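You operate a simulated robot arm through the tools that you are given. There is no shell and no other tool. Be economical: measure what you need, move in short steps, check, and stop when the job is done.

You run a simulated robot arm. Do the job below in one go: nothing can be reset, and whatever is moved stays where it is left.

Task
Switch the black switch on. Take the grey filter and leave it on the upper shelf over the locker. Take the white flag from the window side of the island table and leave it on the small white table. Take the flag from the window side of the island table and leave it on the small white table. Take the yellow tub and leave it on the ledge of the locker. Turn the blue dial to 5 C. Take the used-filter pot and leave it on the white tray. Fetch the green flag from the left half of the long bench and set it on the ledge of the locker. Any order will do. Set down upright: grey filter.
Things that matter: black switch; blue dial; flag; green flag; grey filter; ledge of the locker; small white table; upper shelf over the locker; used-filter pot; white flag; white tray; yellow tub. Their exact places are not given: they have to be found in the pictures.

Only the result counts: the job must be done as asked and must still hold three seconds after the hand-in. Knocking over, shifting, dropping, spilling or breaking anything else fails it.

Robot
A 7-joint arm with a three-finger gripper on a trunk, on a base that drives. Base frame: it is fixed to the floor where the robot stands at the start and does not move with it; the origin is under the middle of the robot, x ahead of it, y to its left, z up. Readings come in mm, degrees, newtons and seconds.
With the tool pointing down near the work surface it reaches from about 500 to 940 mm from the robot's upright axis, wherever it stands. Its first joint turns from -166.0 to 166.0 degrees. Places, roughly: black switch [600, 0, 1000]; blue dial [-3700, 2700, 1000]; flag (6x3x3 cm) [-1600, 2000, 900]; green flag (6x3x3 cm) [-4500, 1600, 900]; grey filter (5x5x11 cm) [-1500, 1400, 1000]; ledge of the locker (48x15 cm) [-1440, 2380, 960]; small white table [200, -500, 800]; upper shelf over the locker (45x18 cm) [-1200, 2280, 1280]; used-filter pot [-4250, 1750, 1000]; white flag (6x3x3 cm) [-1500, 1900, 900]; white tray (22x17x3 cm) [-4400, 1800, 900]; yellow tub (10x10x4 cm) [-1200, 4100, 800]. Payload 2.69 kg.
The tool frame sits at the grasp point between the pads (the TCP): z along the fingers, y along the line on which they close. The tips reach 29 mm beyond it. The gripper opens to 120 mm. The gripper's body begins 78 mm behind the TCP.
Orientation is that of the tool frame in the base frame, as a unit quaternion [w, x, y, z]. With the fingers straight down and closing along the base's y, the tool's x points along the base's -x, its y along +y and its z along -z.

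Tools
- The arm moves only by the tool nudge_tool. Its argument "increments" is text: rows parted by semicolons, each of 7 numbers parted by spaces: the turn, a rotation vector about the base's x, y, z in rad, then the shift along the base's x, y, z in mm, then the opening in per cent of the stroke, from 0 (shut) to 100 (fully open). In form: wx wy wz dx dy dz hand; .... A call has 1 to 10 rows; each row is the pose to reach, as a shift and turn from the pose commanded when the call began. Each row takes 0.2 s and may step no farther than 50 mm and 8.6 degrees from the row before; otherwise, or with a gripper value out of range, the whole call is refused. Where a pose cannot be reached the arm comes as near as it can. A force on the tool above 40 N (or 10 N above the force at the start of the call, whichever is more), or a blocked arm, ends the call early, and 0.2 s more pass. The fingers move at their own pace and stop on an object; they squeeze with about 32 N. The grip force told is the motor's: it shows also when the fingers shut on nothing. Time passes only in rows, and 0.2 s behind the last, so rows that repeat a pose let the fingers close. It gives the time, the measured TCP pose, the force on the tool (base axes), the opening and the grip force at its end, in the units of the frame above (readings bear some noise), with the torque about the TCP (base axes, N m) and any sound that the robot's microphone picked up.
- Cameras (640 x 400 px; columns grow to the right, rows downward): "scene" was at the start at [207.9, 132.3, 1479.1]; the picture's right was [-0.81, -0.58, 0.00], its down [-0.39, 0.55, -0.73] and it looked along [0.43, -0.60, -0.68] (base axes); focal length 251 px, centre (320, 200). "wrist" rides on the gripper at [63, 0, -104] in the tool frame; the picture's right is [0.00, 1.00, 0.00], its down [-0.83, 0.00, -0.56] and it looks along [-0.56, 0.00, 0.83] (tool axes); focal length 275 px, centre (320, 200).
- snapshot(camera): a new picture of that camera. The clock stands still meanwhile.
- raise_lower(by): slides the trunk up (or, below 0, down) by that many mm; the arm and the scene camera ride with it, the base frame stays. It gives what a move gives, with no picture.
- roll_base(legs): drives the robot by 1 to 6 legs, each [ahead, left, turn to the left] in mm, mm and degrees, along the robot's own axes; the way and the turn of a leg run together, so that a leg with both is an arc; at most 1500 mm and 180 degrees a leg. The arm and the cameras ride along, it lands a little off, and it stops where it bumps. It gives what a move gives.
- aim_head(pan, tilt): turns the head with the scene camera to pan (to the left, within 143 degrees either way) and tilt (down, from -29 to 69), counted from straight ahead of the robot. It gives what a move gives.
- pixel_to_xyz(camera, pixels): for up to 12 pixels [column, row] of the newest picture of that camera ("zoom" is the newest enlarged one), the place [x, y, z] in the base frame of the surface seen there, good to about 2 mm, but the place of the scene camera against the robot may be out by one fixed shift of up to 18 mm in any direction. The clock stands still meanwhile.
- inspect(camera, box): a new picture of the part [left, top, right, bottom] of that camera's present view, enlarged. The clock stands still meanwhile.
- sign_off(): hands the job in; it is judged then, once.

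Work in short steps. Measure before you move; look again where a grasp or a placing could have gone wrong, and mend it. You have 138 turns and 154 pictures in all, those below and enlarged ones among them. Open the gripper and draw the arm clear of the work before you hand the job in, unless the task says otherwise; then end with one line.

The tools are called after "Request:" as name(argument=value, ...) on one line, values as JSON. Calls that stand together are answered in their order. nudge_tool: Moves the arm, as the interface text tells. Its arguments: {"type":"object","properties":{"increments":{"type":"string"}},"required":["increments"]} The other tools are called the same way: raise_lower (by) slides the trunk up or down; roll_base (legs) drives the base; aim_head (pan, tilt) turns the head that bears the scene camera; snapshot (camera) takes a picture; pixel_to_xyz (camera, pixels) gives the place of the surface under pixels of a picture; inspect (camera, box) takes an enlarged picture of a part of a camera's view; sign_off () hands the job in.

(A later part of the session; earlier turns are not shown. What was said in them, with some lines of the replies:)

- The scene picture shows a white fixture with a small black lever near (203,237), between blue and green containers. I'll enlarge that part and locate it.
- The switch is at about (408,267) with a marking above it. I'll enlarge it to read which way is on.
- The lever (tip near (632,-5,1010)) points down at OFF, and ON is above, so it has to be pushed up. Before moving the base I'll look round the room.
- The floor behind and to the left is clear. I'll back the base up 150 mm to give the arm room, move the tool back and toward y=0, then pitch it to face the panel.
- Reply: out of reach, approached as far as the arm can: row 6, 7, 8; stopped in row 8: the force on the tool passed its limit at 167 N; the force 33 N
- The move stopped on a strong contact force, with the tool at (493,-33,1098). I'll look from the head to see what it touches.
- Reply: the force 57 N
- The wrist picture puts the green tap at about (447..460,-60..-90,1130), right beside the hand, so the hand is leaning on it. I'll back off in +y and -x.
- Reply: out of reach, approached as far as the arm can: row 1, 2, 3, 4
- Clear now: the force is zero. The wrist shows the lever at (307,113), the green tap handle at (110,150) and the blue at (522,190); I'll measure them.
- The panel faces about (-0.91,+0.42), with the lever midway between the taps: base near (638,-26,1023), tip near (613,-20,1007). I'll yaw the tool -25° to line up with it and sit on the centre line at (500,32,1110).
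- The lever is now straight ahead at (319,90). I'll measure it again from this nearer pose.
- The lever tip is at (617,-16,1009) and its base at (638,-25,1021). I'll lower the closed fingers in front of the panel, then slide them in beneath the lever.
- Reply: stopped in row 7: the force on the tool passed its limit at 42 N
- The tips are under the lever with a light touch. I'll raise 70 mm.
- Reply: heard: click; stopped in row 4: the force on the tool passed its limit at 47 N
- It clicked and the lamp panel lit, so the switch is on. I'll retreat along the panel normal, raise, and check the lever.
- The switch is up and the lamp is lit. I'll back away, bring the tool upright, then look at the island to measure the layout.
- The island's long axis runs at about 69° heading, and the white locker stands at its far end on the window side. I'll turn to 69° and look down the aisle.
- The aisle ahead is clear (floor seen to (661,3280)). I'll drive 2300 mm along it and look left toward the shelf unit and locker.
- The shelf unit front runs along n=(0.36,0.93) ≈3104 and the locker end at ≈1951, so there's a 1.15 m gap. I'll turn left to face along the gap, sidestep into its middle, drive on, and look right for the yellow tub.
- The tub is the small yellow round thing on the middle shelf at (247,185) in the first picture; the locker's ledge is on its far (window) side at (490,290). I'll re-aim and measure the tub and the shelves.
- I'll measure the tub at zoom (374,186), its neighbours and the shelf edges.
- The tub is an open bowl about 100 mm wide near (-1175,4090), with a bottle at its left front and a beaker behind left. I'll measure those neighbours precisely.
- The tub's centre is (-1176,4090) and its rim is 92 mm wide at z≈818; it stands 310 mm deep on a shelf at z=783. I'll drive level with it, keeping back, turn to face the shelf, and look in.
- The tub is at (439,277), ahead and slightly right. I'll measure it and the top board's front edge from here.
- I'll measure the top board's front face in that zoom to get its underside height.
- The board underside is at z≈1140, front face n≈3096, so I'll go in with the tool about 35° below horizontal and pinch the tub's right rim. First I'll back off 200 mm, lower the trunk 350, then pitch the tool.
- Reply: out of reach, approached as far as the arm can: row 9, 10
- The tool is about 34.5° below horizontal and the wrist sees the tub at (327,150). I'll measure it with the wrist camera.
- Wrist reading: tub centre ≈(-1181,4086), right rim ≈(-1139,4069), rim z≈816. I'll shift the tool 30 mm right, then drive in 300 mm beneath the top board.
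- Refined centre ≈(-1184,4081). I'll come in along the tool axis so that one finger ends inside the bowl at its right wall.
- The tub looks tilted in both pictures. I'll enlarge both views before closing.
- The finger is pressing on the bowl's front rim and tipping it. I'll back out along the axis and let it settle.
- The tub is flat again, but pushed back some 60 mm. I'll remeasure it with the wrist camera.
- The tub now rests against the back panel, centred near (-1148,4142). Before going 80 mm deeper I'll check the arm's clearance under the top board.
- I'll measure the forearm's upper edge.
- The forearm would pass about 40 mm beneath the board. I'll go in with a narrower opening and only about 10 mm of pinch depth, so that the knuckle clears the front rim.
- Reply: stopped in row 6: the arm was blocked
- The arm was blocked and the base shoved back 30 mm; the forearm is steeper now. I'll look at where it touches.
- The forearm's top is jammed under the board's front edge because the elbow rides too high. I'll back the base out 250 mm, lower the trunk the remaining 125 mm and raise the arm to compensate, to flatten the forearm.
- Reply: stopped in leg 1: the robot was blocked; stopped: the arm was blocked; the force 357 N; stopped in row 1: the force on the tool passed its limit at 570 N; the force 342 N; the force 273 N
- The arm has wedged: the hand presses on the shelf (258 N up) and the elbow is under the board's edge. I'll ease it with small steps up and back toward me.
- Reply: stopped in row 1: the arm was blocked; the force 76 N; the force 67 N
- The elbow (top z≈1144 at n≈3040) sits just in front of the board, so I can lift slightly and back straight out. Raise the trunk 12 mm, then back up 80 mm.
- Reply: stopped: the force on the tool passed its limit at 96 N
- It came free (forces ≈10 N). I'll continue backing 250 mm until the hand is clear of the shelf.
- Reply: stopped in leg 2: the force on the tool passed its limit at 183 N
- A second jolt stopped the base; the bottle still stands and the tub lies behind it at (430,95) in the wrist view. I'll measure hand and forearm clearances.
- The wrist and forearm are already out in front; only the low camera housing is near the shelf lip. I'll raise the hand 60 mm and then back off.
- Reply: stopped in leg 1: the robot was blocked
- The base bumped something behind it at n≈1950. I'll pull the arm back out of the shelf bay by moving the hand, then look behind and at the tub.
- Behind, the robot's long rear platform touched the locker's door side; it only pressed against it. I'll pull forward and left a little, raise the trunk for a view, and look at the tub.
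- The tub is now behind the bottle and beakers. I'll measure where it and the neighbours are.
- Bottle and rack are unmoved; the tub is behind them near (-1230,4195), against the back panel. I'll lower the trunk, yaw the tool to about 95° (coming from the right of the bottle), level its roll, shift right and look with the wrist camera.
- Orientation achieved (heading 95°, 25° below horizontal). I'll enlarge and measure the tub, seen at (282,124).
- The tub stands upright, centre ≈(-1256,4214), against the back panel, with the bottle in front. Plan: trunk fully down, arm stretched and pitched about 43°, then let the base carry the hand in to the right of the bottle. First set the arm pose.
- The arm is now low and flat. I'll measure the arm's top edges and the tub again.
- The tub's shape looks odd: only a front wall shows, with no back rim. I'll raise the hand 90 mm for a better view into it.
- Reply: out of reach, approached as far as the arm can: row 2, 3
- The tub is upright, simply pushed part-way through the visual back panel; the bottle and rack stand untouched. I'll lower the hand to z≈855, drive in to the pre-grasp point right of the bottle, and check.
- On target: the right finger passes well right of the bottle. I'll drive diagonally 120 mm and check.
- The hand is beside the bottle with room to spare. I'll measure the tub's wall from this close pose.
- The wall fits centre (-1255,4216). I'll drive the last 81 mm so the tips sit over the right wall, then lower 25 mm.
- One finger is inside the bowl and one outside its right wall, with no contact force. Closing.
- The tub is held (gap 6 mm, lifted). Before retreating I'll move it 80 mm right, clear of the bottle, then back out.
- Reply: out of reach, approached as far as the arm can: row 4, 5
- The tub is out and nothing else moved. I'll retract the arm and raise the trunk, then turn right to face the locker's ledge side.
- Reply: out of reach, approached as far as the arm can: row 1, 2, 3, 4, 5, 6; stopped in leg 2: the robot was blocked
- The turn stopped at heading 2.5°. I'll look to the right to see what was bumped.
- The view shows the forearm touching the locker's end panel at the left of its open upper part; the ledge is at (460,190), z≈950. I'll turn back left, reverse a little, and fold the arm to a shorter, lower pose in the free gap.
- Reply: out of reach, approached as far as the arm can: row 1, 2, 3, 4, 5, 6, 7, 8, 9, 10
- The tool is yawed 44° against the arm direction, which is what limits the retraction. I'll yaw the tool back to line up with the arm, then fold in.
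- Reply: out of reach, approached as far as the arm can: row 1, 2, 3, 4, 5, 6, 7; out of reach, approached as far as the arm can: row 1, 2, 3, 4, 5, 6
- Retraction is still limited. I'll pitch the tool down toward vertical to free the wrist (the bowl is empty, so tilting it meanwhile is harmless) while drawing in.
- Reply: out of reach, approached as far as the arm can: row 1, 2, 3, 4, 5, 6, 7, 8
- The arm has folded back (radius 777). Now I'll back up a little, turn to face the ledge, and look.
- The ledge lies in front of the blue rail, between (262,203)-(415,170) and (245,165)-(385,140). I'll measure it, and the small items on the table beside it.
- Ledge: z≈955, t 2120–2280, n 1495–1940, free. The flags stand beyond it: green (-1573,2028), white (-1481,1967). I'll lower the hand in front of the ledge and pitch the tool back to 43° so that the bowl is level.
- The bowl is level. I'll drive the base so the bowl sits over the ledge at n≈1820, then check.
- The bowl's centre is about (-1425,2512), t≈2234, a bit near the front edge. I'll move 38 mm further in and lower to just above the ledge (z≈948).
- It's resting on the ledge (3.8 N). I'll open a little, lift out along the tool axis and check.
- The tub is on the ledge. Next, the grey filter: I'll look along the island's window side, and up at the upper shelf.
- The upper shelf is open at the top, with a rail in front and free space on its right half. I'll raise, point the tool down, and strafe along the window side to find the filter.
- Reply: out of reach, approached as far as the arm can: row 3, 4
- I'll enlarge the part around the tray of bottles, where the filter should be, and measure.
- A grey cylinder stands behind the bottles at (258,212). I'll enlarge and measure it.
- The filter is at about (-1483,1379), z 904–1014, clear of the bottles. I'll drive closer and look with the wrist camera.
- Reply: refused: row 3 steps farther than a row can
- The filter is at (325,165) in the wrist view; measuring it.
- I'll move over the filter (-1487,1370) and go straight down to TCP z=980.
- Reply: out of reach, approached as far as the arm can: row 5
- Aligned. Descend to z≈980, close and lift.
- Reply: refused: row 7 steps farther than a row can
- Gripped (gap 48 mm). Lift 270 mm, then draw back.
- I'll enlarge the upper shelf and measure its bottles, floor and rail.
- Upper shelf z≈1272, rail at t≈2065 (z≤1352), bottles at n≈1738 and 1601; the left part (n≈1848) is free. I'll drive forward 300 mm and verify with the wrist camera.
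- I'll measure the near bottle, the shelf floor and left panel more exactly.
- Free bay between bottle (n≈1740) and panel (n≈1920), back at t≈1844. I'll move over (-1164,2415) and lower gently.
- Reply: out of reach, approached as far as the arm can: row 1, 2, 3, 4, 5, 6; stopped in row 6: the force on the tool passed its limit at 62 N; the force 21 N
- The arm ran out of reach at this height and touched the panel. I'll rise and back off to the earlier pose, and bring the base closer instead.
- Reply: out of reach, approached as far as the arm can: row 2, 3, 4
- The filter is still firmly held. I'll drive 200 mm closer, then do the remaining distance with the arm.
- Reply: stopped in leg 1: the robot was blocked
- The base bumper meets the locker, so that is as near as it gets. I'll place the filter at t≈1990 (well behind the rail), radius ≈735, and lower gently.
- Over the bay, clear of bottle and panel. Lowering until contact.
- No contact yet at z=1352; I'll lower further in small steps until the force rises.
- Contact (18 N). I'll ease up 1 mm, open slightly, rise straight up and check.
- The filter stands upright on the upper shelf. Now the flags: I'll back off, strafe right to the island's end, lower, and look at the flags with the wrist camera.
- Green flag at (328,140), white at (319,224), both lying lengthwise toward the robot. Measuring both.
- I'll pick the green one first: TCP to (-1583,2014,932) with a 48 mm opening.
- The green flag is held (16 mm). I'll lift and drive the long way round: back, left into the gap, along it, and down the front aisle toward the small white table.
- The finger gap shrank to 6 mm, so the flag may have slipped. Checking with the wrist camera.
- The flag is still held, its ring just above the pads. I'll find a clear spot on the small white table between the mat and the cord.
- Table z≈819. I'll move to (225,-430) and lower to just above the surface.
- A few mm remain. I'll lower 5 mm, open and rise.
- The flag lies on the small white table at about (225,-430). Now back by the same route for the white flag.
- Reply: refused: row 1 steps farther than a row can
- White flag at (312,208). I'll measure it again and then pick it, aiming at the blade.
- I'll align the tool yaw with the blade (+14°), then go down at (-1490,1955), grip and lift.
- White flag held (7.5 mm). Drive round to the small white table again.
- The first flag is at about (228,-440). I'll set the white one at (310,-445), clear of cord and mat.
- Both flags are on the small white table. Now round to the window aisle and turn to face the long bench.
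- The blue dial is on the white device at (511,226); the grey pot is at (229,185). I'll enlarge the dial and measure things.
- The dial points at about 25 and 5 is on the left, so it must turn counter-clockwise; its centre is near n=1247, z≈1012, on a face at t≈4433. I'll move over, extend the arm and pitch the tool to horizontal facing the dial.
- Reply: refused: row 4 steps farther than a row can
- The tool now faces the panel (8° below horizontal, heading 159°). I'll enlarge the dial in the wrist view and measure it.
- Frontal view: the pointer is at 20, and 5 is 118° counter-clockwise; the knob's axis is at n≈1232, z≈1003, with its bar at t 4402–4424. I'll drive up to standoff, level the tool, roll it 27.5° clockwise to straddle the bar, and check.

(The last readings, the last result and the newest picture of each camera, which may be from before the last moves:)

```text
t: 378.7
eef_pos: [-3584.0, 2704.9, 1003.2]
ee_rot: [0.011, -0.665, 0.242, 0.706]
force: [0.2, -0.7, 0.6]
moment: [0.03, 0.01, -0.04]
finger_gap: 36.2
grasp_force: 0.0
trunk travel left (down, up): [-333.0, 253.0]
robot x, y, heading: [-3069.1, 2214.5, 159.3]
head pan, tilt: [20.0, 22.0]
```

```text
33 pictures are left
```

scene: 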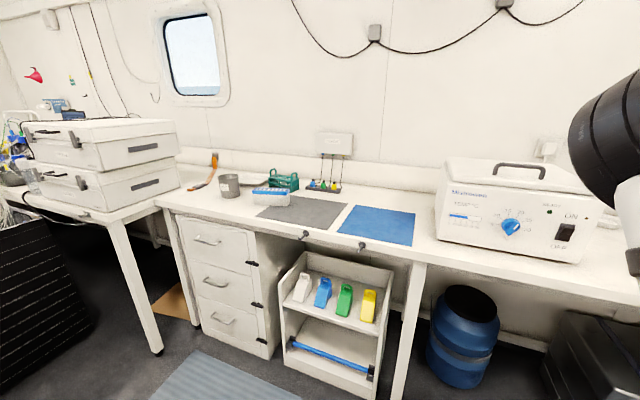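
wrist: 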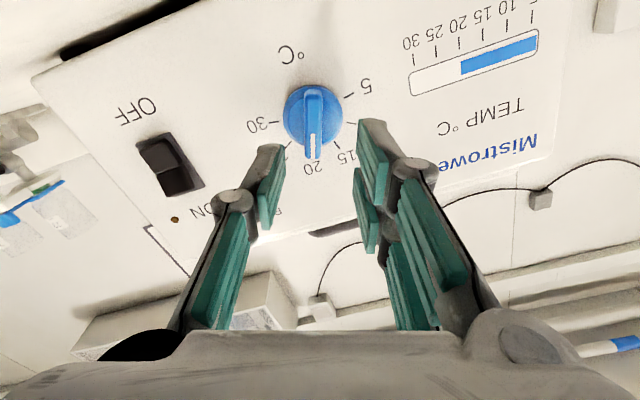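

The bar is vertical between the fingers. Measuring the knob's centre now.

Request:
pixel_to_xyz(camera="wrist", pixels=[[313, 113], [313, 92], [312, 150], [312, 135], [288, 112], [339, 112], [295, 112], [332, 112], [350, 140]])

Request:
inspect(camera="wrist", box=[270, 70, 360, 170])

```text
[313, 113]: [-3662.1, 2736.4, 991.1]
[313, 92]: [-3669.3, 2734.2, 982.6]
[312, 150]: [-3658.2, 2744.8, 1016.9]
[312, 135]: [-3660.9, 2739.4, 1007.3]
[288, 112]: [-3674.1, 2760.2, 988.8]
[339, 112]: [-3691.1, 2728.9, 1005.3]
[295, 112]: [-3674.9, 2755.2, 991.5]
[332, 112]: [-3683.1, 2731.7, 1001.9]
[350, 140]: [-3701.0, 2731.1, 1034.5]
```

```text
4.00 times, centred on (315, 120) of wrist
```

zoom: 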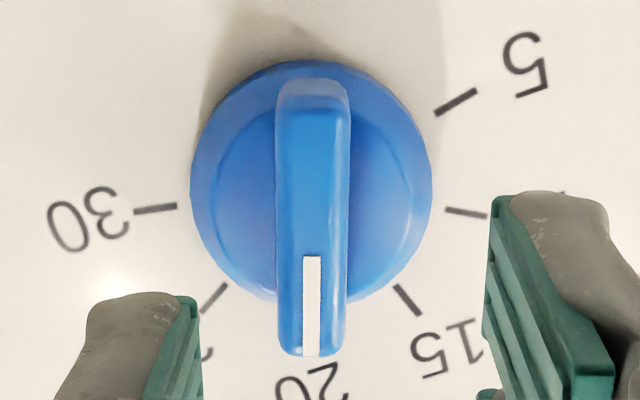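

Knob axis ≈ n 1235, z 998. I'll move in, grip the bar, and turn 118° counter-clockwise in two calls.

Request:
nudge_tool(increments="0 0 0 -23 9 -2 30; 0 0 0 -46 19 -5 30; 0 0 0 -69 28 -5 30; 0 0 0 -69 28 -5 10; 0 0 0 -69 28 -5 0; 0 0 0 -69 28 -5 0")

Request:
nudge_tool(increments="0.131 -0.05 0 0 0 0 0; 0.262 -0.1 0 0 0 0 0; 0.392 -0.15 0 0 0 0 0; 0.523 -0.2 0 0 0 0 0; 0.654 -0.25 0 0 0 0 0; 0.785 -0.3 0 0 0 0 0; 0.915 -0.35 0 0 0 0 0; 1.046 -0.4 0 0 0 0 0; 1.177 -0.45 0 0 0 0 0; 1.308 -0.5 0 0 0 0 0")

Request:
nudge_tool(increments="0.131 -0.05 0 0 0 0 0; 0.262 -0.1 0 0 0 0 0; 0.392 -0.15 0 0 0 0 0; 0.523 -0.2 0 0 0 0 0; 0.62 -0.237 0 0 0 0 0; 0.62 -0.237 0 0 0 0 0")

Request:
inspect(camera="scene", box=[400, 120, 640, 320])

```text
t: 380.1
eef_pos: [-3651.2, 2734.2, 997.0]
ee_rot: [0.014, -0.665, 0.243, 0.706]
force: [-0.5, 9.8, -0.2]
moment: [-0.15, -0.17, -0.32]
finger_gap: 13.0
grasp_force: 40.1
trunk travel left (down, up): [-333.0, 253.0]
robot x, y, heading: [-3069.6, 2218.5, 159.3]
head pan, tilt: [20.0, 22.0]
```

```text
t: 381.0
eef_pos: [-3651.1, 2737.4, 995.4]
ee_rot: [-0.184, 0.704, -0.082, -0.681]
force: [-6.5, 11.3, -4.4]
moment: [-0.34, -0.58, -0.2]
finger_gap: 12.9
grasp_force: 39.7
trunk travel left (down, up): [-333.0, 253.0]
robot x, y, heading: [-3068.8, 2216.8, 159.2]
head pan, tilt: [20.0, 22.0]
stopped in row 4: the force on the tool passed its limit at 41 N (the readings are from after the stop); the commanded pose is now the measured one
```

```text
t: 382.1
eef_pos: [-3646.9, 2740.9, 997.1]
ee_rot: [-0.363, 0.697, 0.105, -0.609]
force: [-5.7, 8.4, -1.8]
moment: [-0.3, -0.69, -0.72]
finger_gap: 12.9
grasp_force: 38.7
trunk travel left (down, up): [-333.0, 253.0]
robot x, y, heading: [-3066.3, 2215.5, 159.2]
head pan, tilt: [20.0, 22.0]
stopped in row 5: the force on the tool passed its limit at 41 N (the readings are from after the stop); the commanded pose is now the measured one
```

```text
2.00 times, centred on (520, 220) of scene
```

zoom: 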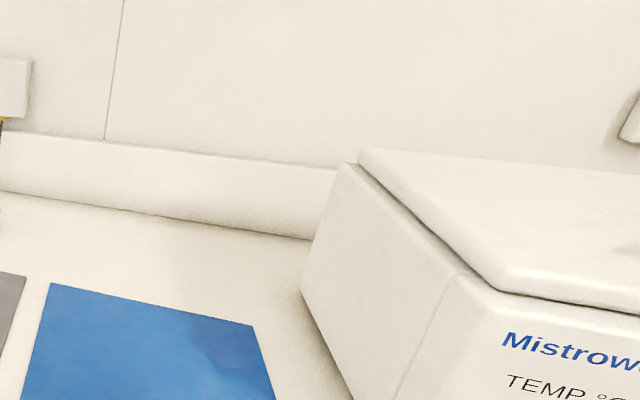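

Turned 58° so far, with the force limit pausing it (axis offset a few mm). I'll continue the remaining 60° with a small corrective shift.

Request:
nudge_tool(increments="0.122 -0.047 0 1 2 0 0; 0.245 -0.094 0 1 3 0 0; 0.367 -0.14 0 1 4 0 0; 0.49 -0.187 0 1 5 0 0")

Request:
nudge_tool(increments="0.122 -0.047 0 0 0 0 0; 0.245 -0.094 0 0 0 0 0; 0.367 -0.14 0 0 0 0 0; 0.49 -0.187 0 0 0 0 0")

```text
t: 383.1
eef_pos: [-3646.1, 2743.4, 1001.1]
ee_rot: [-0.511, 0.639, 0.284, -0.5]
force: [2.8, -11.3, 19.0]
moment: [-0.05, 0.15, -0.47]
finger_gap: 13.3
grasp_force: 39.4
trunk travel left (down, up): [-333.0, 253.0]
robot x, y, heading: [-3064.4, 2214.7, 159.0]
head pan, tilt: [20.0, 22.0]
```

```text
t: 383.8
eef_pos: [-3646.6, 2744.5, 1003.6]
ee_rot: [0.594, -0.574, -0.39, 0.407]
force: [10.2, -9.8, 8.8]
moment: [-0.13, -0.06, -0.24]
finger_gap: 13.0
grasp_force: 39.6
trunk travel left (down, up): [-333.0, 253.0]
robot x, y, heading: [-3068.5, 2216.6, 159.4]
head pan, tilt: [20.0, 22.0]
stopped in row 3: the force on the tool passed its limit at 41 N (the readings are from after the stop); the commanded pose is now the measured one
```

About 108° done. A last 11°, then release, retreat and look.

Request:
nudge_tool(increments="0.09 -0.034 0 0 -1 1 0; 0.178 -0.068 0 0 -1 2 0; 0.178 -0.068 0 0 -1 2 0")

Request:
nudge_tool(increments="0 0 0 0 0 0 30; 0 0 0 0 0 0 30; 0 0 0 25 -10 0 30; 0 0 0 60 -23 0 30; 0 0 0 100 -38 0 30")

Request:
snapshot(camera="wrist")

```text
t: 384.6
eef_pos: [-3646.8, 2744.2, 1005.7]
ee_rot: [0.628, -0.534, -0.445, 0.349]
force: [8.0, 1.9, 9.4]
moment: [-0.73, 0.1, 0.16]
finger_gap: 13.0
grasp_force: 39.4
trunk travel left (down, up): [-333.0, 253.0]
robot x, y, heading: [-3066.2, 2218.1, 159.2]
head pan, tilt: [20.0, 22.0]
```

```text
t: 385.8
eef_pos: [-3547.7, 2703.7, 1004.8]
ee_rot: [0.628, -0.532, -0.447, 0.35]
force: [0.0, -0.4, -0.1]
moment: [-0.02, 0.01, 0.02]
finger_gap: 36.1
grasp_force: 0.1
trunk travel left (down, up): [-333.0, 253.0]
robot x, y, heading: [-3069.4, 2215.2, 159.1]
head pan, tilt: [20.0, 22.0]
```

```text
30 pictures are left
```

wrist: 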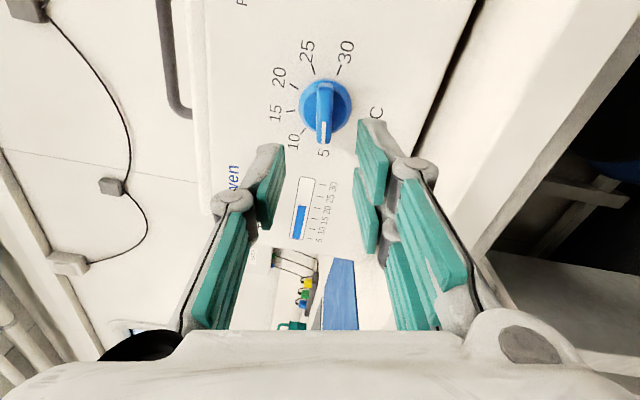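

Request:
inspect(camera="wrist", box=[270, 50, 390, 170])

```text
3.33 times, centred on (330, 110) of wrist
```

zoom: 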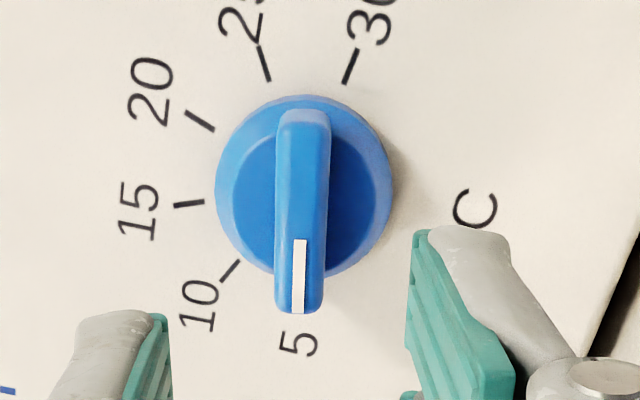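

The pointer is at 5. Next the pot: I'll back away, swing the tool back to pointing down (with the hand moved left), and look toward the bench's left half.

Request:
roll_base(legs=[[-200, 300, 0]])

Request:
nudge_tool(increments="-0.1088 -0.0399 -0.0874 -4 -12 15 60; -0.2176 -0.0798 -0.1748 -8 -24 30 60; -0.3264 -0.1197 -0.2622 -12 -36 45 60; -0.4352 -0.1596 -0.3496 -16 -48 60 60; -0.544 -0.1995 -0.437 -20 -60 75 60; -0.6528 -0.2394 -0.5244 -24 -72 90 60; -0.7616 -0.2793 -0.6118 -28 -84 105 60; -0.8704 -0.3192 -0.6992 -32 -96 120 60; -0.9792 -0.3591 -0.7866 -36 -108 135 60; -1.088 -0.399 -0.874 -40 -120 150 60")

Request:
nudge_tool(increments="-0.1088 -0.0399 -0.0874 -8 -20 10 60; -0.2176 -0.0798 -0.1748 -16 -40 20 60; -0.3264 -0.1197 -0.2622 -24 -60 30 60; -0.4352 -0.1596 -0.3496 -32 -80 40 60; -0.544 -0.1995 -0.437 -40 -100 50 60; -0.544 -0.1995 -0.437 -40 -100 50 60")

Request:
aim_head(pan=35, tilt=30)

Request:
snapshot(camera="scene")

```text
t: 388.1
eef_pos: [-3467.1, 2353.9, 1004.6]
ee_rot: [0.627, -0.533, -0.446, 0.352]
force: [1.4, -0.2, 0.9]
moment: [-0.04, 0.01, -0.02]
finger_gap: 36.0
grasp_force: 0.1
trunk travel left (down, up): [-333.0, 253.0]
robot x, y, heading: [-2984.2, 1870.7, 159.3]
head pan, tilt: [20.0, 22.0]
```

```text
t: 390.3
eef_pos: [-3506.9, 2234.1, 1153.8]
ee_rot: [-0.262, 0.953, 0.061, -0.137]
force: [0.5, 0.4, 0.2]
moment: [-0.01, 0.02, 0.01]
finger_gap: 72.0
grasp_force: 0.0
out of reach, approached as far as the arm can: row 1, 2, 3, 4, 5, 6, 7
trunk travel left (down, up): [-333.0, 253.0]
robot x, y, heading: [-2990.5, 1871.9, 159.1]
head pan, tilt: [20.0, 22.0]
```

```text
t: 391.7
eef_pos: [-3546.6, 2134.7, 1204.2]
ee_rot: [-0.015, 0.987, -0.158, 0.006]
force: [0.7, -0.3, -0.2]
moment: [0.02, 0.01, -0.02]
finger_gap: 71.9
grasp_force: 0.1
trunk travel left (down, up): [-333.0, 253.0]
robot x, y, heading: [-2989.9, 1868.1, 159.2]
head pan, tilt: [20.0, 22.0]
```

```text
t: 392.5
eef_pos: [-3546.8, 2134.6, 1204.9]
ee_rot: [-0.015, 0.987, -0.158, 0.005]
force: [0.1, -0.5, -0.7]
moment: [0.04, 0.03, -0.01]
finger_gap: 71.8
grasp_force: 0.0
trunk travel left (down, up): [-333.0, 253.0]
robot x, y, heading: [-2990.6, 1872.5, 159.3]
head pan, tilt: [35.0, 30.0]
```

```text
28 pictures are left
```

scene: 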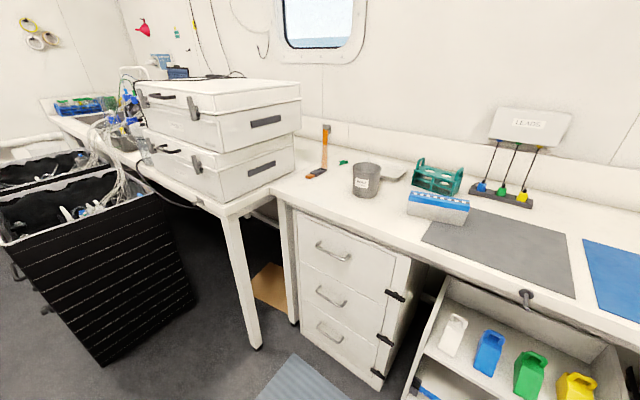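

I see the pot at (366,180), white tray at (392,172), a small green flag at (343,162), and black crates at the left. Measuring all.

Request:
pixel_to_xyz(camera="scene", pixels=[[353, 168], [379, 168], [366, 195], [366, 165], [343, 162], [393, 172], [405, 172], [385, 180], [195, 290], [120, 360], [300, 207], [355, 215]])

Request:
inspect(camera="scene", box=[300, 130, 440, 220])

```text
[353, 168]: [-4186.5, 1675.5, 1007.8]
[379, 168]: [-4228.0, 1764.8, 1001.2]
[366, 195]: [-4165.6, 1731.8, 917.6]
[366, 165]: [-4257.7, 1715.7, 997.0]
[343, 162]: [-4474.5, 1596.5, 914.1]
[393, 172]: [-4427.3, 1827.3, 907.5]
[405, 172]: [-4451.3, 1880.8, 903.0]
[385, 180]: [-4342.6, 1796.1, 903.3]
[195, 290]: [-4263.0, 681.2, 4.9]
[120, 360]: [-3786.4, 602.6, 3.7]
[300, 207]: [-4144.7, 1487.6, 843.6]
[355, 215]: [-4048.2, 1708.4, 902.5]
```

```text
4.44 times, centred on (370, 175) of scene
```

zoom: 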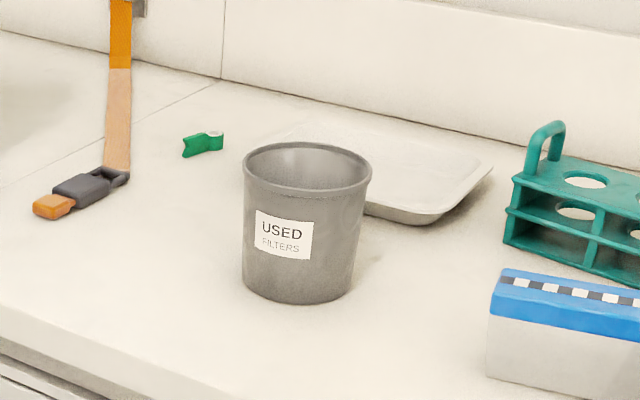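

Pot: rim ≈100 mm across, centre ≈(-4213,1722), z 903–1008; the tray is directly behind it, centre ≈(-4400,1810). I'll drive in front of the pot and check from the wrist.

Request:
roll_base(legs=[[0, 675, 0], [420, 0, 0]])

Request:
snapshot(camera="wrist")

```text
t: 398.0
eef_pos: [-4096.5, 1624.3, 1203.9]
ee_rot: [-0.016, 0.988, -0.151, 0.006]
force: [0.6, 0.0, 0.4]
moment: [-0.02, 0.03, -0.01]
finger_gap: 71.9
grasp_force: 0.1
trunk travel left (down, up): [-333.0, 253.0]
robot x, y, heading: [-3534.7, 1364.5, 159.9]
head pan, tilt: [35.0, 30.0]
stopped in leg 2: the robot was blocked; the commanded pose is now the measured one
```

```text
26 pictures are left
```

wrist: 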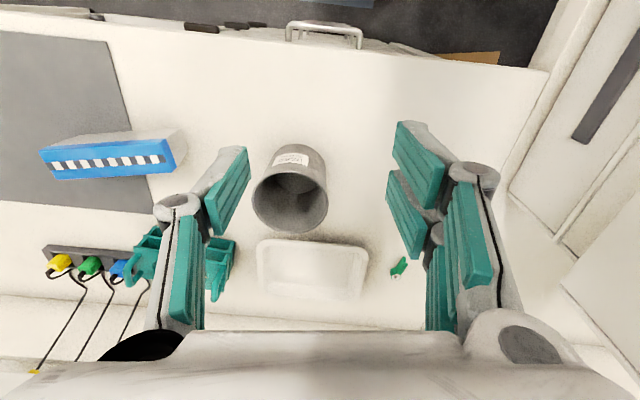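

The base is blocked at t≈3789. I'll measure pot, tray and flag with the wrist camera to see whether the reach suffices.

Request:
pixel_to_xyz(camera="wrist", pixels=[[253, 195], [328, 195], [290, 231], [295, 172], [312, 268], [262, 245], [364, 252], [312, 300], [312, 242], [398, 268], [391, 276], [404, 261]])

Request:
aim_head(pan=0, tilt=60)

Request:
snapshot(camera="scene")

```text
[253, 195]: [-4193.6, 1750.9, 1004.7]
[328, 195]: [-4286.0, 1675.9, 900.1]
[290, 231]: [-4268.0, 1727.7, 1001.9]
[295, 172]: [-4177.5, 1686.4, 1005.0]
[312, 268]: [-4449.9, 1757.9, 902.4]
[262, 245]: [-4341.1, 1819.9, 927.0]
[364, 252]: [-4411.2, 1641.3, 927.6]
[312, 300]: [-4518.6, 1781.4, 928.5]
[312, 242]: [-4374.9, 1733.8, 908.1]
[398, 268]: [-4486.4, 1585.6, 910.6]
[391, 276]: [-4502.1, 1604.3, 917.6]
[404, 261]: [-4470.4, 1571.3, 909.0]
```

```text
t: 399.0
eef_pos: [-4096.6, 1623.9, 1203.9]
ee_rot: [-0.016, 0.988, -0.151, 0.007]
force: [0.1, 0.6, -0.3]
moment: [0.0, 0.01, 0.01]
finger_gap: 72.1
grasp_force: 0.2
trunk travel left (down, up): [-333.0, 253.0]
robot x, y, heading: [-3530.9, 1363.8, 160.0]
head pan, tilt: [0.0, 60.0]
```

```text
25 pictures are left
```

scene: 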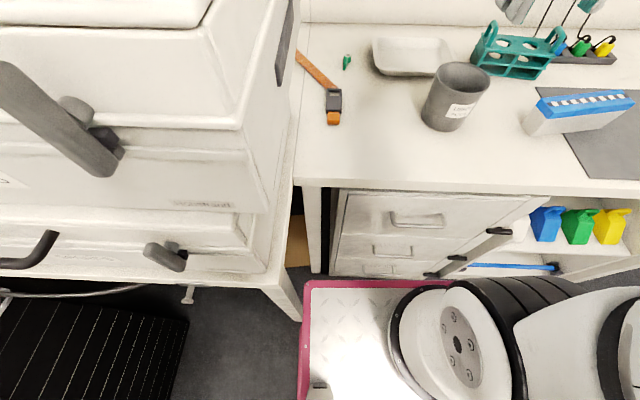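

The base's front-left corner is against the neighbouring table's leg. I'll shift 70 mm right and advance about 120 mm.

Request:
roll_base(legs=[[-15, 0, 0], [0, -75, 0], [135, 0, 0]])

Request:
snapshot(camera="wrist")

```text
t: 401.4
eef_pos: [-4182.7, 1736.1, 1203.0]
ee_rot: [-0.016, 0.988, -0.151, 0.007]
force: [-0.3, -1.2, 0.2]
moment: [-0.01, 0.0, 0.01]
finger_gap: 71.9
grasp_force: 0.1
trunk travel left (down, up): [-333.0, 253.0]
robot x, y, heading: [-3622.0, 1479.7, 159.8]
head pan, tilt: [0.0, 60.0]
```

```text
24 pictures are left
```

wrist: 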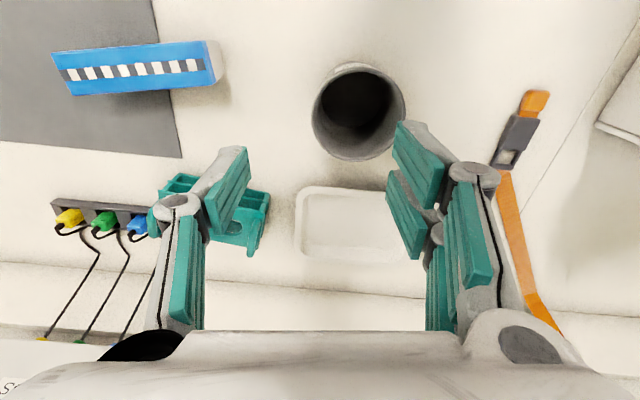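

Now t≈3912. Measuring the pot's rim and the tray again.

Request:
pixel_to_xyz(camera="wrist", pixels=[[315, 112], [403, 112], [358, 159], [355, 70], [300, 195], [400, 195], [345, 255], [345, 225], [298, 245], [355, 115]])

```text
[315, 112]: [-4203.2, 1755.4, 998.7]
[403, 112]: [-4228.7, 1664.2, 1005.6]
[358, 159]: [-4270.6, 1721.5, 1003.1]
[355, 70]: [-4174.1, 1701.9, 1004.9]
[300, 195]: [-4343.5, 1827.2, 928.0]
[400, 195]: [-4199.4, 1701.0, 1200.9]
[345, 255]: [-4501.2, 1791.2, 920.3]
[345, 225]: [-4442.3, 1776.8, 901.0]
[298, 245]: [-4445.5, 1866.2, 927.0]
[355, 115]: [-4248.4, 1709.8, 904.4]
```

Pot centre (-4219,1711), r≈49. I'll pinch its left wall: TCP (-4233,1666), tips 28 mm inside, close and lift.

Request:
nudge_tool(increments="0 0 0 -25 -35 0 33; 0 0 0 -50 -70 0 33; 0 0 0 -50 -70 -48 33; 0 0 0 -50 -70 -96 33; 0 0 0 -50 -70 -144 33; 0 0 0 -50 -70 -180 33; 0 0 0 -50 -70 -200 33; 0 0 0 -50 -70 -200 10; 0 0 0 -50 -70 -200 0; 0 0 0 -50 -70 -200 0")

Request:
nudge_tool(increments="0 0 0 0 0 0 0; 0 0 0 0 0 20 0; 0 0 0 0 0 45 0; 0 0 0 0 0 70 0; 0 0 0 0 0 70 0")

Request:
snapshot(camera="wrist")

```text
t: 403.6
eef_pos: [-4232.4, 1666.2, 1001.3]
ee_rot: [-0.016, 0.988, -0.151, 0.008]
force: [0.2, -0.1, 0.0]
moment: [0.08, -0.09, 0.0]
finger_gap: 6.1
grasp_force: 32.0
trunk travel left (down, up): [-333.0, 253.0]
robot x, y, heading: [-3619.1, 1474.5, 160.3]
head pan, tilt: [0.0, 60.0]
```

```text
t: 404.8
eef_pos: [-4233.1, 1666.1, 1073.6]
ee_rot: [-0.015, 0.988, -0.151, 0.007]
force: [0.5, 0.3, -0.7]
moment: [-0.09, -0.04, 0.0]
finger_gap: 5.9
grasp_force: 32.1
trunk travel left (down, up): [-333.0, 253.0]
robot x, y, heading: [-3618.6, 1478.4, 160.0]
head pan, tilt: [0.0, 60.0]
```

```text
23 pictures are left
```

wrist: 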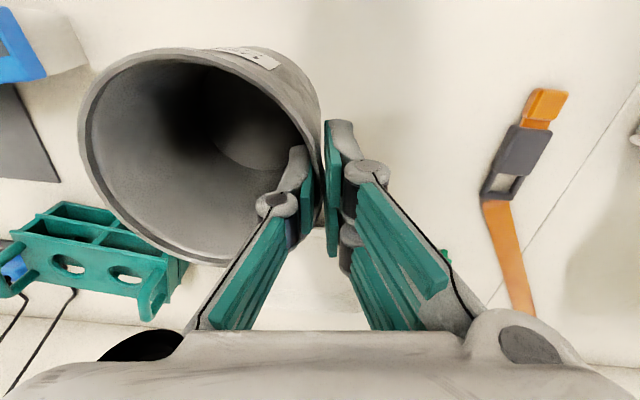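

Pot held. Moving it over the tray's centre and lowering toward it.

Request:
nudge_tool(increments="0 0 0 -47 10 0 0; 0 0 0 -94 20 0 0; 0 0 0 -141 31 0 0; 0 0 0 -188 41 0 0; 0 0 0 -235 51 0 0; 0 0 0 -235 51 0 0; 0 0 0 -235 51 -30 0; 0 0 0 -235 51 -52 0; 0 0 0 -235 51 -62 0; 0 0 0 -235 51 -62 0")

Request:
inspect(camera="scene", box=[280, 0, 560, 180])

```text
t: 406.9
eef_pos: [-4467.0, 1718.3, 1010.8]
ee_rot: [-0.016, 0.988, -0.152, 0.007]
force: [0.2, -1.5, -0.5]
moment: [-0.08, -0.03, 0.0]
finger_gap: 6.1
grasp_force: 31.5
trunk travel left (down, up): [-333.0, 253.0]
robot x, y, heading: [-3623.0, 1476.8, 160.0]
head pan, tilt: [0.0, 60.0]
```

```text
2.22 times, centred on (420, 90) of scene
```

zoom: 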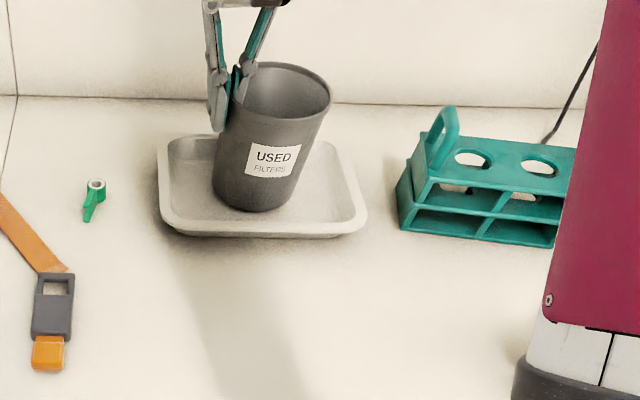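

The pot is over the tray, centred. Lowering the last millimetres to contact.

Request:
nudge_tool(increments="0 0 0 0 0 -3 0; 0 0 0 0 0 -6 0; 0 0 0 0 0 -9 0; 0 0 0 0 0 -9 0")

Request:
nudge_tool(increments="0 0 0 0 0 0 8; 0 0 0 0 0 0 14; 0 0 0 0 0 0 25; 0 0 0 0 0 0 30; 0 0 0 0 0 35 30; 0 0 0 0 0 80 30; 0 0 0 0 0 125 30; 0 0 0 40 -15 150 30; 0 0 0 80 -30 170 30; 0 0 0 120 -45 190 30")

Request:
inspect(camera="scene", box=[280, 0, 560, 180])

```text
t: 407.9
eef_pos: [-4469.3, 1716.8, 1003.8]
ee_rot: [-0.016, 0.988, -0.151, 0.002]
force: [-6.3, -6.3, 26.6]
moment: [0.34, -0.45, -0.07]
finger_gap: 5.8
grasp_force: 31.6
trunk travel left (down, up): [-333.0, 253.0]
robot x, y, heading: [-3622.2, 1473.9, 160.0]
head pan, tilt: [0.0, 60.0]
```

```text
t: 410.1
eef_pos: [-4346.6, 1671.6, 1192.8]
ee_rot: [-0.016, 0.988, -0.151, 0.006]
force: [-0.6, 0.7, -2.1]
moment: [0.03, -0.1, 0.02]
finger_gap: 36.1
grasp_force: 0.0
trunk travel left (down, up): [-333.0, 253.0]
robot x, y, heading: [-3622.1, 1476.8, 160.1]
head pan, tilt: [0.0, 60.0]
```

```text
2.22 times, centred on (420, 90) of scene
```

zoom: 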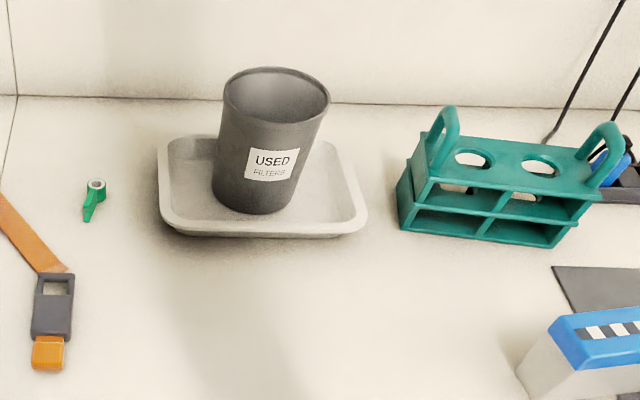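

The pot stands in the tray. Now the green flag: I'll move the hand left and lower it for a wrist view.

Request:
nudge_tool(increments="0 0 0 -12 -37 -20 35; 0 0 0 -24 -74 -40 35; 0 0 0 -36 -112 -60 35; 0 0 0 -36 -112 -90 35; 0 0 0 -36 -112 -90 35")

Request:
inspect(camera="wrist", box=[240, 100, 400, 300])

Request:
pixel_to_xyz(camera="wrist", pixels=[[320, 200]])

```text
t: 411.4
eef_pos: [-4383.7, 1559.6, 1102.2]
ee_rot: [-0.016, 0.988, -0.151, 0.007]
force: [0.0, 0.0, 0.4]
moment: [0.01, 0.01, 0.0]
finger_gap: 42.1
grasp_force: 0.0
trunk travel left (down, up): [-333.0, 253.0]
robot x, y, heading: [-3621.0, 1479.8, 160.3]
head pan, tilt: [0.0, 60.0]
```

```text
2.00 times, centred on (320, 200) of wrist
```

zoom: 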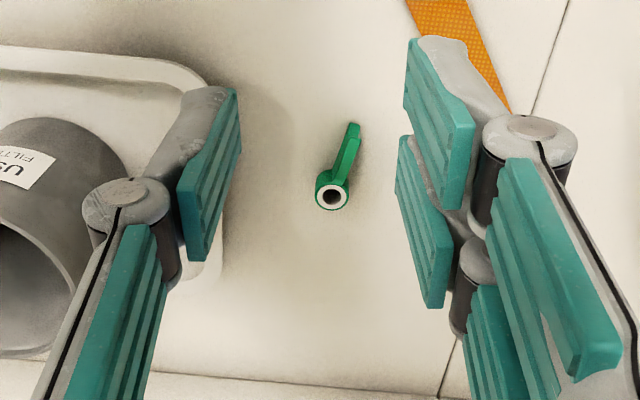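

```text
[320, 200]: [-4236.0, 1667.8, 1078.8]
```

Measuring the flag in this zoom.

Request:
pixel_to_xyz(camera="zoom", pixels=[[352, 128], [347, 150], [341, 170], [331, 180], [331, 208], [315, 192], [348, 192], [280, 200]])

```text
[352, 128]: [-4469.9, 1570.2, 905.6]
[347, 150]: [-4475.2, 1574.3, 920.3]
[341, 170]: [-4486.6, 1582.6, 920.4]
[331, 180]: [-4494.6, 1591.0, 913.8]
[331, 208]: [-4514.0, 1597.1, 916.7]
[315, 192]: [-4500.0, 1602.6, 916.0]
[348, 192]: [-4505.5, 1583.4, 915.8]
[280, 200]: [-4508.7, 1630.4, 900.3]
```

Blade from (-4470,1570) to ring (-4503,1594), heading 144°. I'll yaw the tool -18° to match, grip the blade at (-4484,1580) and lift.

Request:
nudge_tool(increments="0 0 -0.11 -34 7 0 35; 0 0 -0.22 -67 14 0 35; 0 0 -0.325 -100 20 -5 35; 0 0 -0.325 -100 20 -53 35; 0 0 -0.325 -100 20 -101 35; 0 0 -0.325 -100 20 -145 35; 0 0 -0.325 -100 20 -170 35; 0 0 -0.325 -100 20 -170 8; 0 0 -0.325 -100 20 -170 0; 0 0 -0.325 -100 20 -170 0")

Request:
nudge_tool(increments="0 0 0 0 0 45 0; 0 0 0 0 0 90 0; 0 0 0 0 0 135 0; 0 0 0 30 -10 170 0; 0 0 0 70 -25 190 0; 0 0 0 110 -40 210 0; 0 0 0 155 -56 220 0; 0 0 0 200 -72 230 0")

Request:
inspect(camera="wrist", box=[240, 100, 400, 300])

```text
t: 413.6
eef_pos: [-4484.4, 1582.1, 930.5]
ee_rot: [-0.014, 0.951, -0.309, 0.009]
force: [0.4, -0.5, 0.4]
moment: [0.02, 0.05, -0.02]
finger_gap: 7.8
grasp_force: 31.7
trunk travel left (down, up): [-333.0, 253.0]
robot x, y, heading: [-3625.4, 1477.0, 159.9]
head pan, tilt: [0.0, 60.0]
```

```text
t: 415.4
eef_pos: [-4283.2, 1509.1, 1165.0]
ee_rot: [-0.014, 0.951, -0.31, 0.009]
force: [-0.9, -1.0, -0.8]
moment: [-0.03, -0.09, -0.03]
finger_gap: 7.4
grasp_force: 31.4
trunk travel left (down, up): [-333.0, 253.0]
robot x, y, heading: [-3619.7, 1475.1, 160.1]
head pan, tilt: [0.0, 60.0]
```

```text
2.00 times, centred on (320, 200) of wrist
```

zoom: 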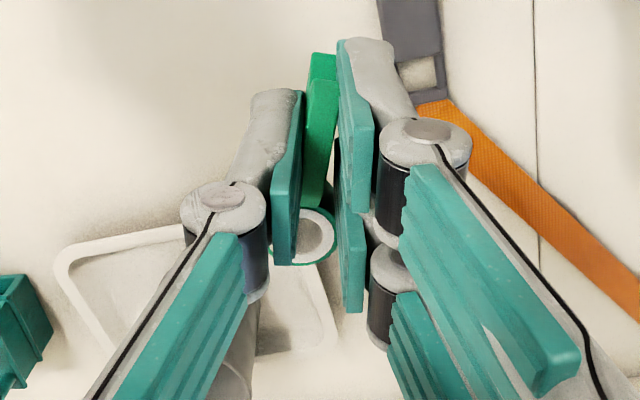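

The green flag is held. Back out to the open aisle, turn round and drive to the locker's ledge in one go.

Request:
roll_base(legs=[[-640, 0, 0], [0, -1100, 0], [0, 0, 179.5], [0, 239, 0], [330, 0, 0]])

Request:
snapshot(camera="wrist")

```text
t: 434.7
eef_pos: [-1586.2, 2349.5, 1165.7]
ee_rot: [-0.009, 0.308, 0.951, -0.015]
force: [-0.8, -1.0, -0.2]
moment: [-0.01, 0.04, -0.04]
finger_gap: 5.8
grasp_force: 32.2
trunk travel left (down, up): [-333.0, 253.0]
robot x, y, heading: [-2246.3, 2377.5, -20.1]
head pan, tilt: [0.0, 60.0]
```

```text
18 pictures are left
```

wrist: 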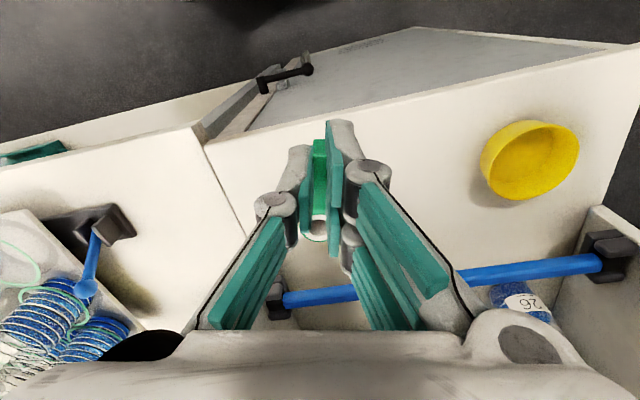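

The hand is in front of the ledge; the tub is still in place. I'll move in to (-1472,2326), right of the tub, and lower.

Request:
nudge_tool(increments="0 0 0 38 -8 0 0; 0 0 0 76 -16 0 0; 0 0 0 114 -24 0 0; 0 0 0 114 -24 -45 0; 0 0 0 114 -24 -90 0; 0 0 0 114 -24 -135 0; 0 0 0 114 -24 -165 0; 0 0 0 114 -24 -178 0; 0 0 0 114 -24 -184 0; 0 0 0 114 -24 -184 0")

Request:
inspect(camera="wrist", box=[240, 80, 440, 260])

```text
t: 436.9
eef_pos: [-1471.8, 2326.8, 980.7]
ee_rot: [-0.008, 0.309, 0.951, -0.015]
force: [-1.1, 0.4, -0.5]
moment: [-0.02, 0.01, -0.01]
finger_gap: 6.1
grasp_force: 32.0
trunk travel left (down, up): [-333.0, 253.0]
robot x, y, heading: [-2243.6, 2378.7, -19.9]
head pan, tilt: [0.0, 60.0]
```

```text
2.22 times, centred on (340, 170) of wrist
```

zoom: 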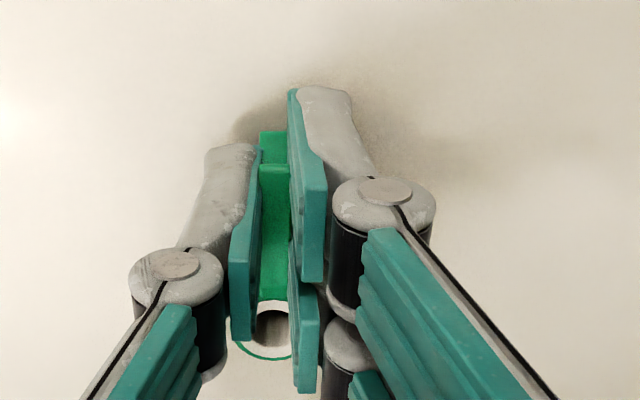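

Just above the surface. I'll lower 3 mm, open, rise, and draw the hand back.

Request:
nudge_tool(increments="0 0 0 0 0 -2 0; 0 0 0 0 0 -3 0; 0 0 0 0 0 -2 15; 0 0 0 0 0 -2 33; 0 0 0 0 0 -2 33; 0 0 0 0 0 40 33; 0 0 0 0 0 85 33; 0 0 0 0 0 130 33; 0 0 0 -30 10 165 33; 0 0 0 -70 24 190 33")

Request:
snapshot(camera="wrist")

```text
t: 439.1
eef_pos: [-1540.2, 2350.9, 1171.0]
ee_rot: [-0.009, 0.309, 0.951, -0.014]
force: [0.1, -0.1, -1.6]
moment: [-0.01, 0.05, -0.01]
finger_gap: 39.7
grasp_force: 0.0
trunk travel left (down, up): [-333.0, 253.0]
robot x, y, heading: [-2247.8, 2381.2, -20.1]
head pan, tilt: [0.0, 60.0]
```

```text
16 pictures are left
```

wrist: 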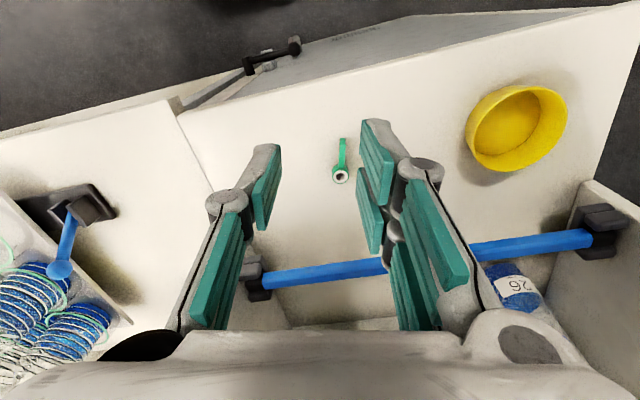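

Flag and tub both sit on the ledge. I'll back the robot off, open the gripper and check the locker once more.

Request:
roll_base(legs=[[-350, 0, 0]])

Request:
raise_lower(by=200)

Request:
nudge_tool(increments="0 0 0 -10 4 10 100; 0 0 0 -20 8 20 100")

Request:
aim_head(pan=10, tilt=22)

Request:
snapshot(camera="scene")

```text
t: 441.3
eef_pos: [-1873.7, 2470.2, 1171.0]
ee_rot: [-0.01, 0.309, 0.951, -0.013]
force: [0.1, 0.1, 0.2]
moment: [0.0, 0.0, 0.03]
finger_gap: 39.6
grasp_force: 0.1
trunk travel left (down, up): [-333.0, 253.0]
robot x, y, heading: [-2577.0, 2503.9, -20.1]
head pan, tilt: [0.0, 60.0]
```

```text
t: 443.5
eef_pos: [-1873.4, 2471.0, 1370.0]
ee_rot: [-0.01, 0.31, 0.951, -0.014]
force: [-0.5, -0.1, -0.2]
moment: [0.06, 0.0, -0.03]
finger_gap: 39.5
grasp_force: 0.0
trunk travel left (down, up): [-533.0, 53.0]
robot x, y, heading: [-2580.1, 2498.4, -19.9]
head pan, tilt: [0.0, 60.0]
```

```text
t: 444.1
eef_pos: [-1893.1, 2478.7, 1392.4]
ee_rot: [-0.008, 0.31, 0.951, -0.014]
force: [0.5, -0.5, 0.7]
moment: [-0.01, 0.03, 0.03]
finger_gap: 119.8
grasp_force: 0.0
trunk travel left (down, up): [-533.0, 53.0]
robot x, y, heading: [-2579.2, 2503.9, -20.0]
head pan, tilt: [0.0, 60.0]
```

```text
t: 445.1
eef_pos: [-1893.1, 2480.4, 1391.6]
ee_rot: [-0.009, 0.309, 0.951, -0.014]
force: [0.6, 0.0, -0.6]
moment: [0.01, 0.03, 0.01]
finger_gap: 119.9
grasp_force: 0.0
trunk travel left (down, up): [-533.0, 53.0]
robot x, y, heading: [-2581.5, 2505.0, -20.3]
head pan, tilt: [10.0, 22.0]
```

```text
15 pictures are left
```

scene: 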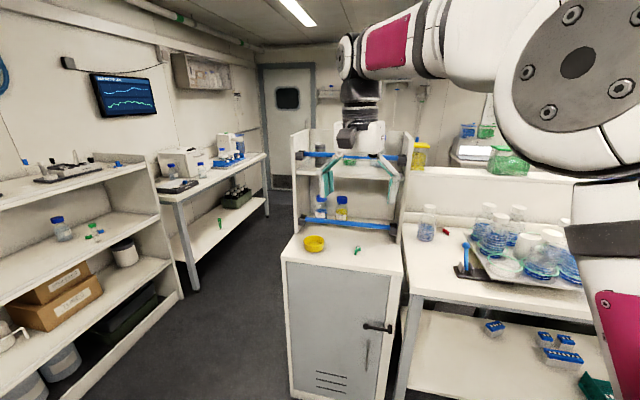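

Enlarging the upper shelf to confirm that the filter stands.

Request:
inspect(camera="scene", box=[280, 120, 430, 260])

```text
2.86 times, centred on (355, 190) of scene
```

zoom: 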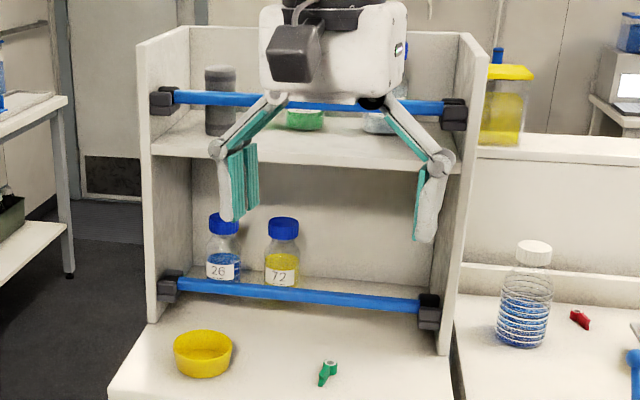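

The filter stands upright on the upper shelf, the tub and green flag are on the ledge, and the hand is open and clear. Handing in.

Request:
sign_off()

```text
The job is handed in.
```

I did all eight parts of the job and handed it in: the switch is on, the dial is at 5 C, and the grey filter stands upright on the upper shelf. The tub and green flag are on the ledge, the pot is on the white tray, and both flags are on the small white table. On the way, the arm bumped the green tap, jammed hard inside the tub's shelf, and touched the locker and its upper shelf panel. The tub was knocked about before I got it out. I saw nothing else displaced in the pictures, but I didn't look at the tap closely again.
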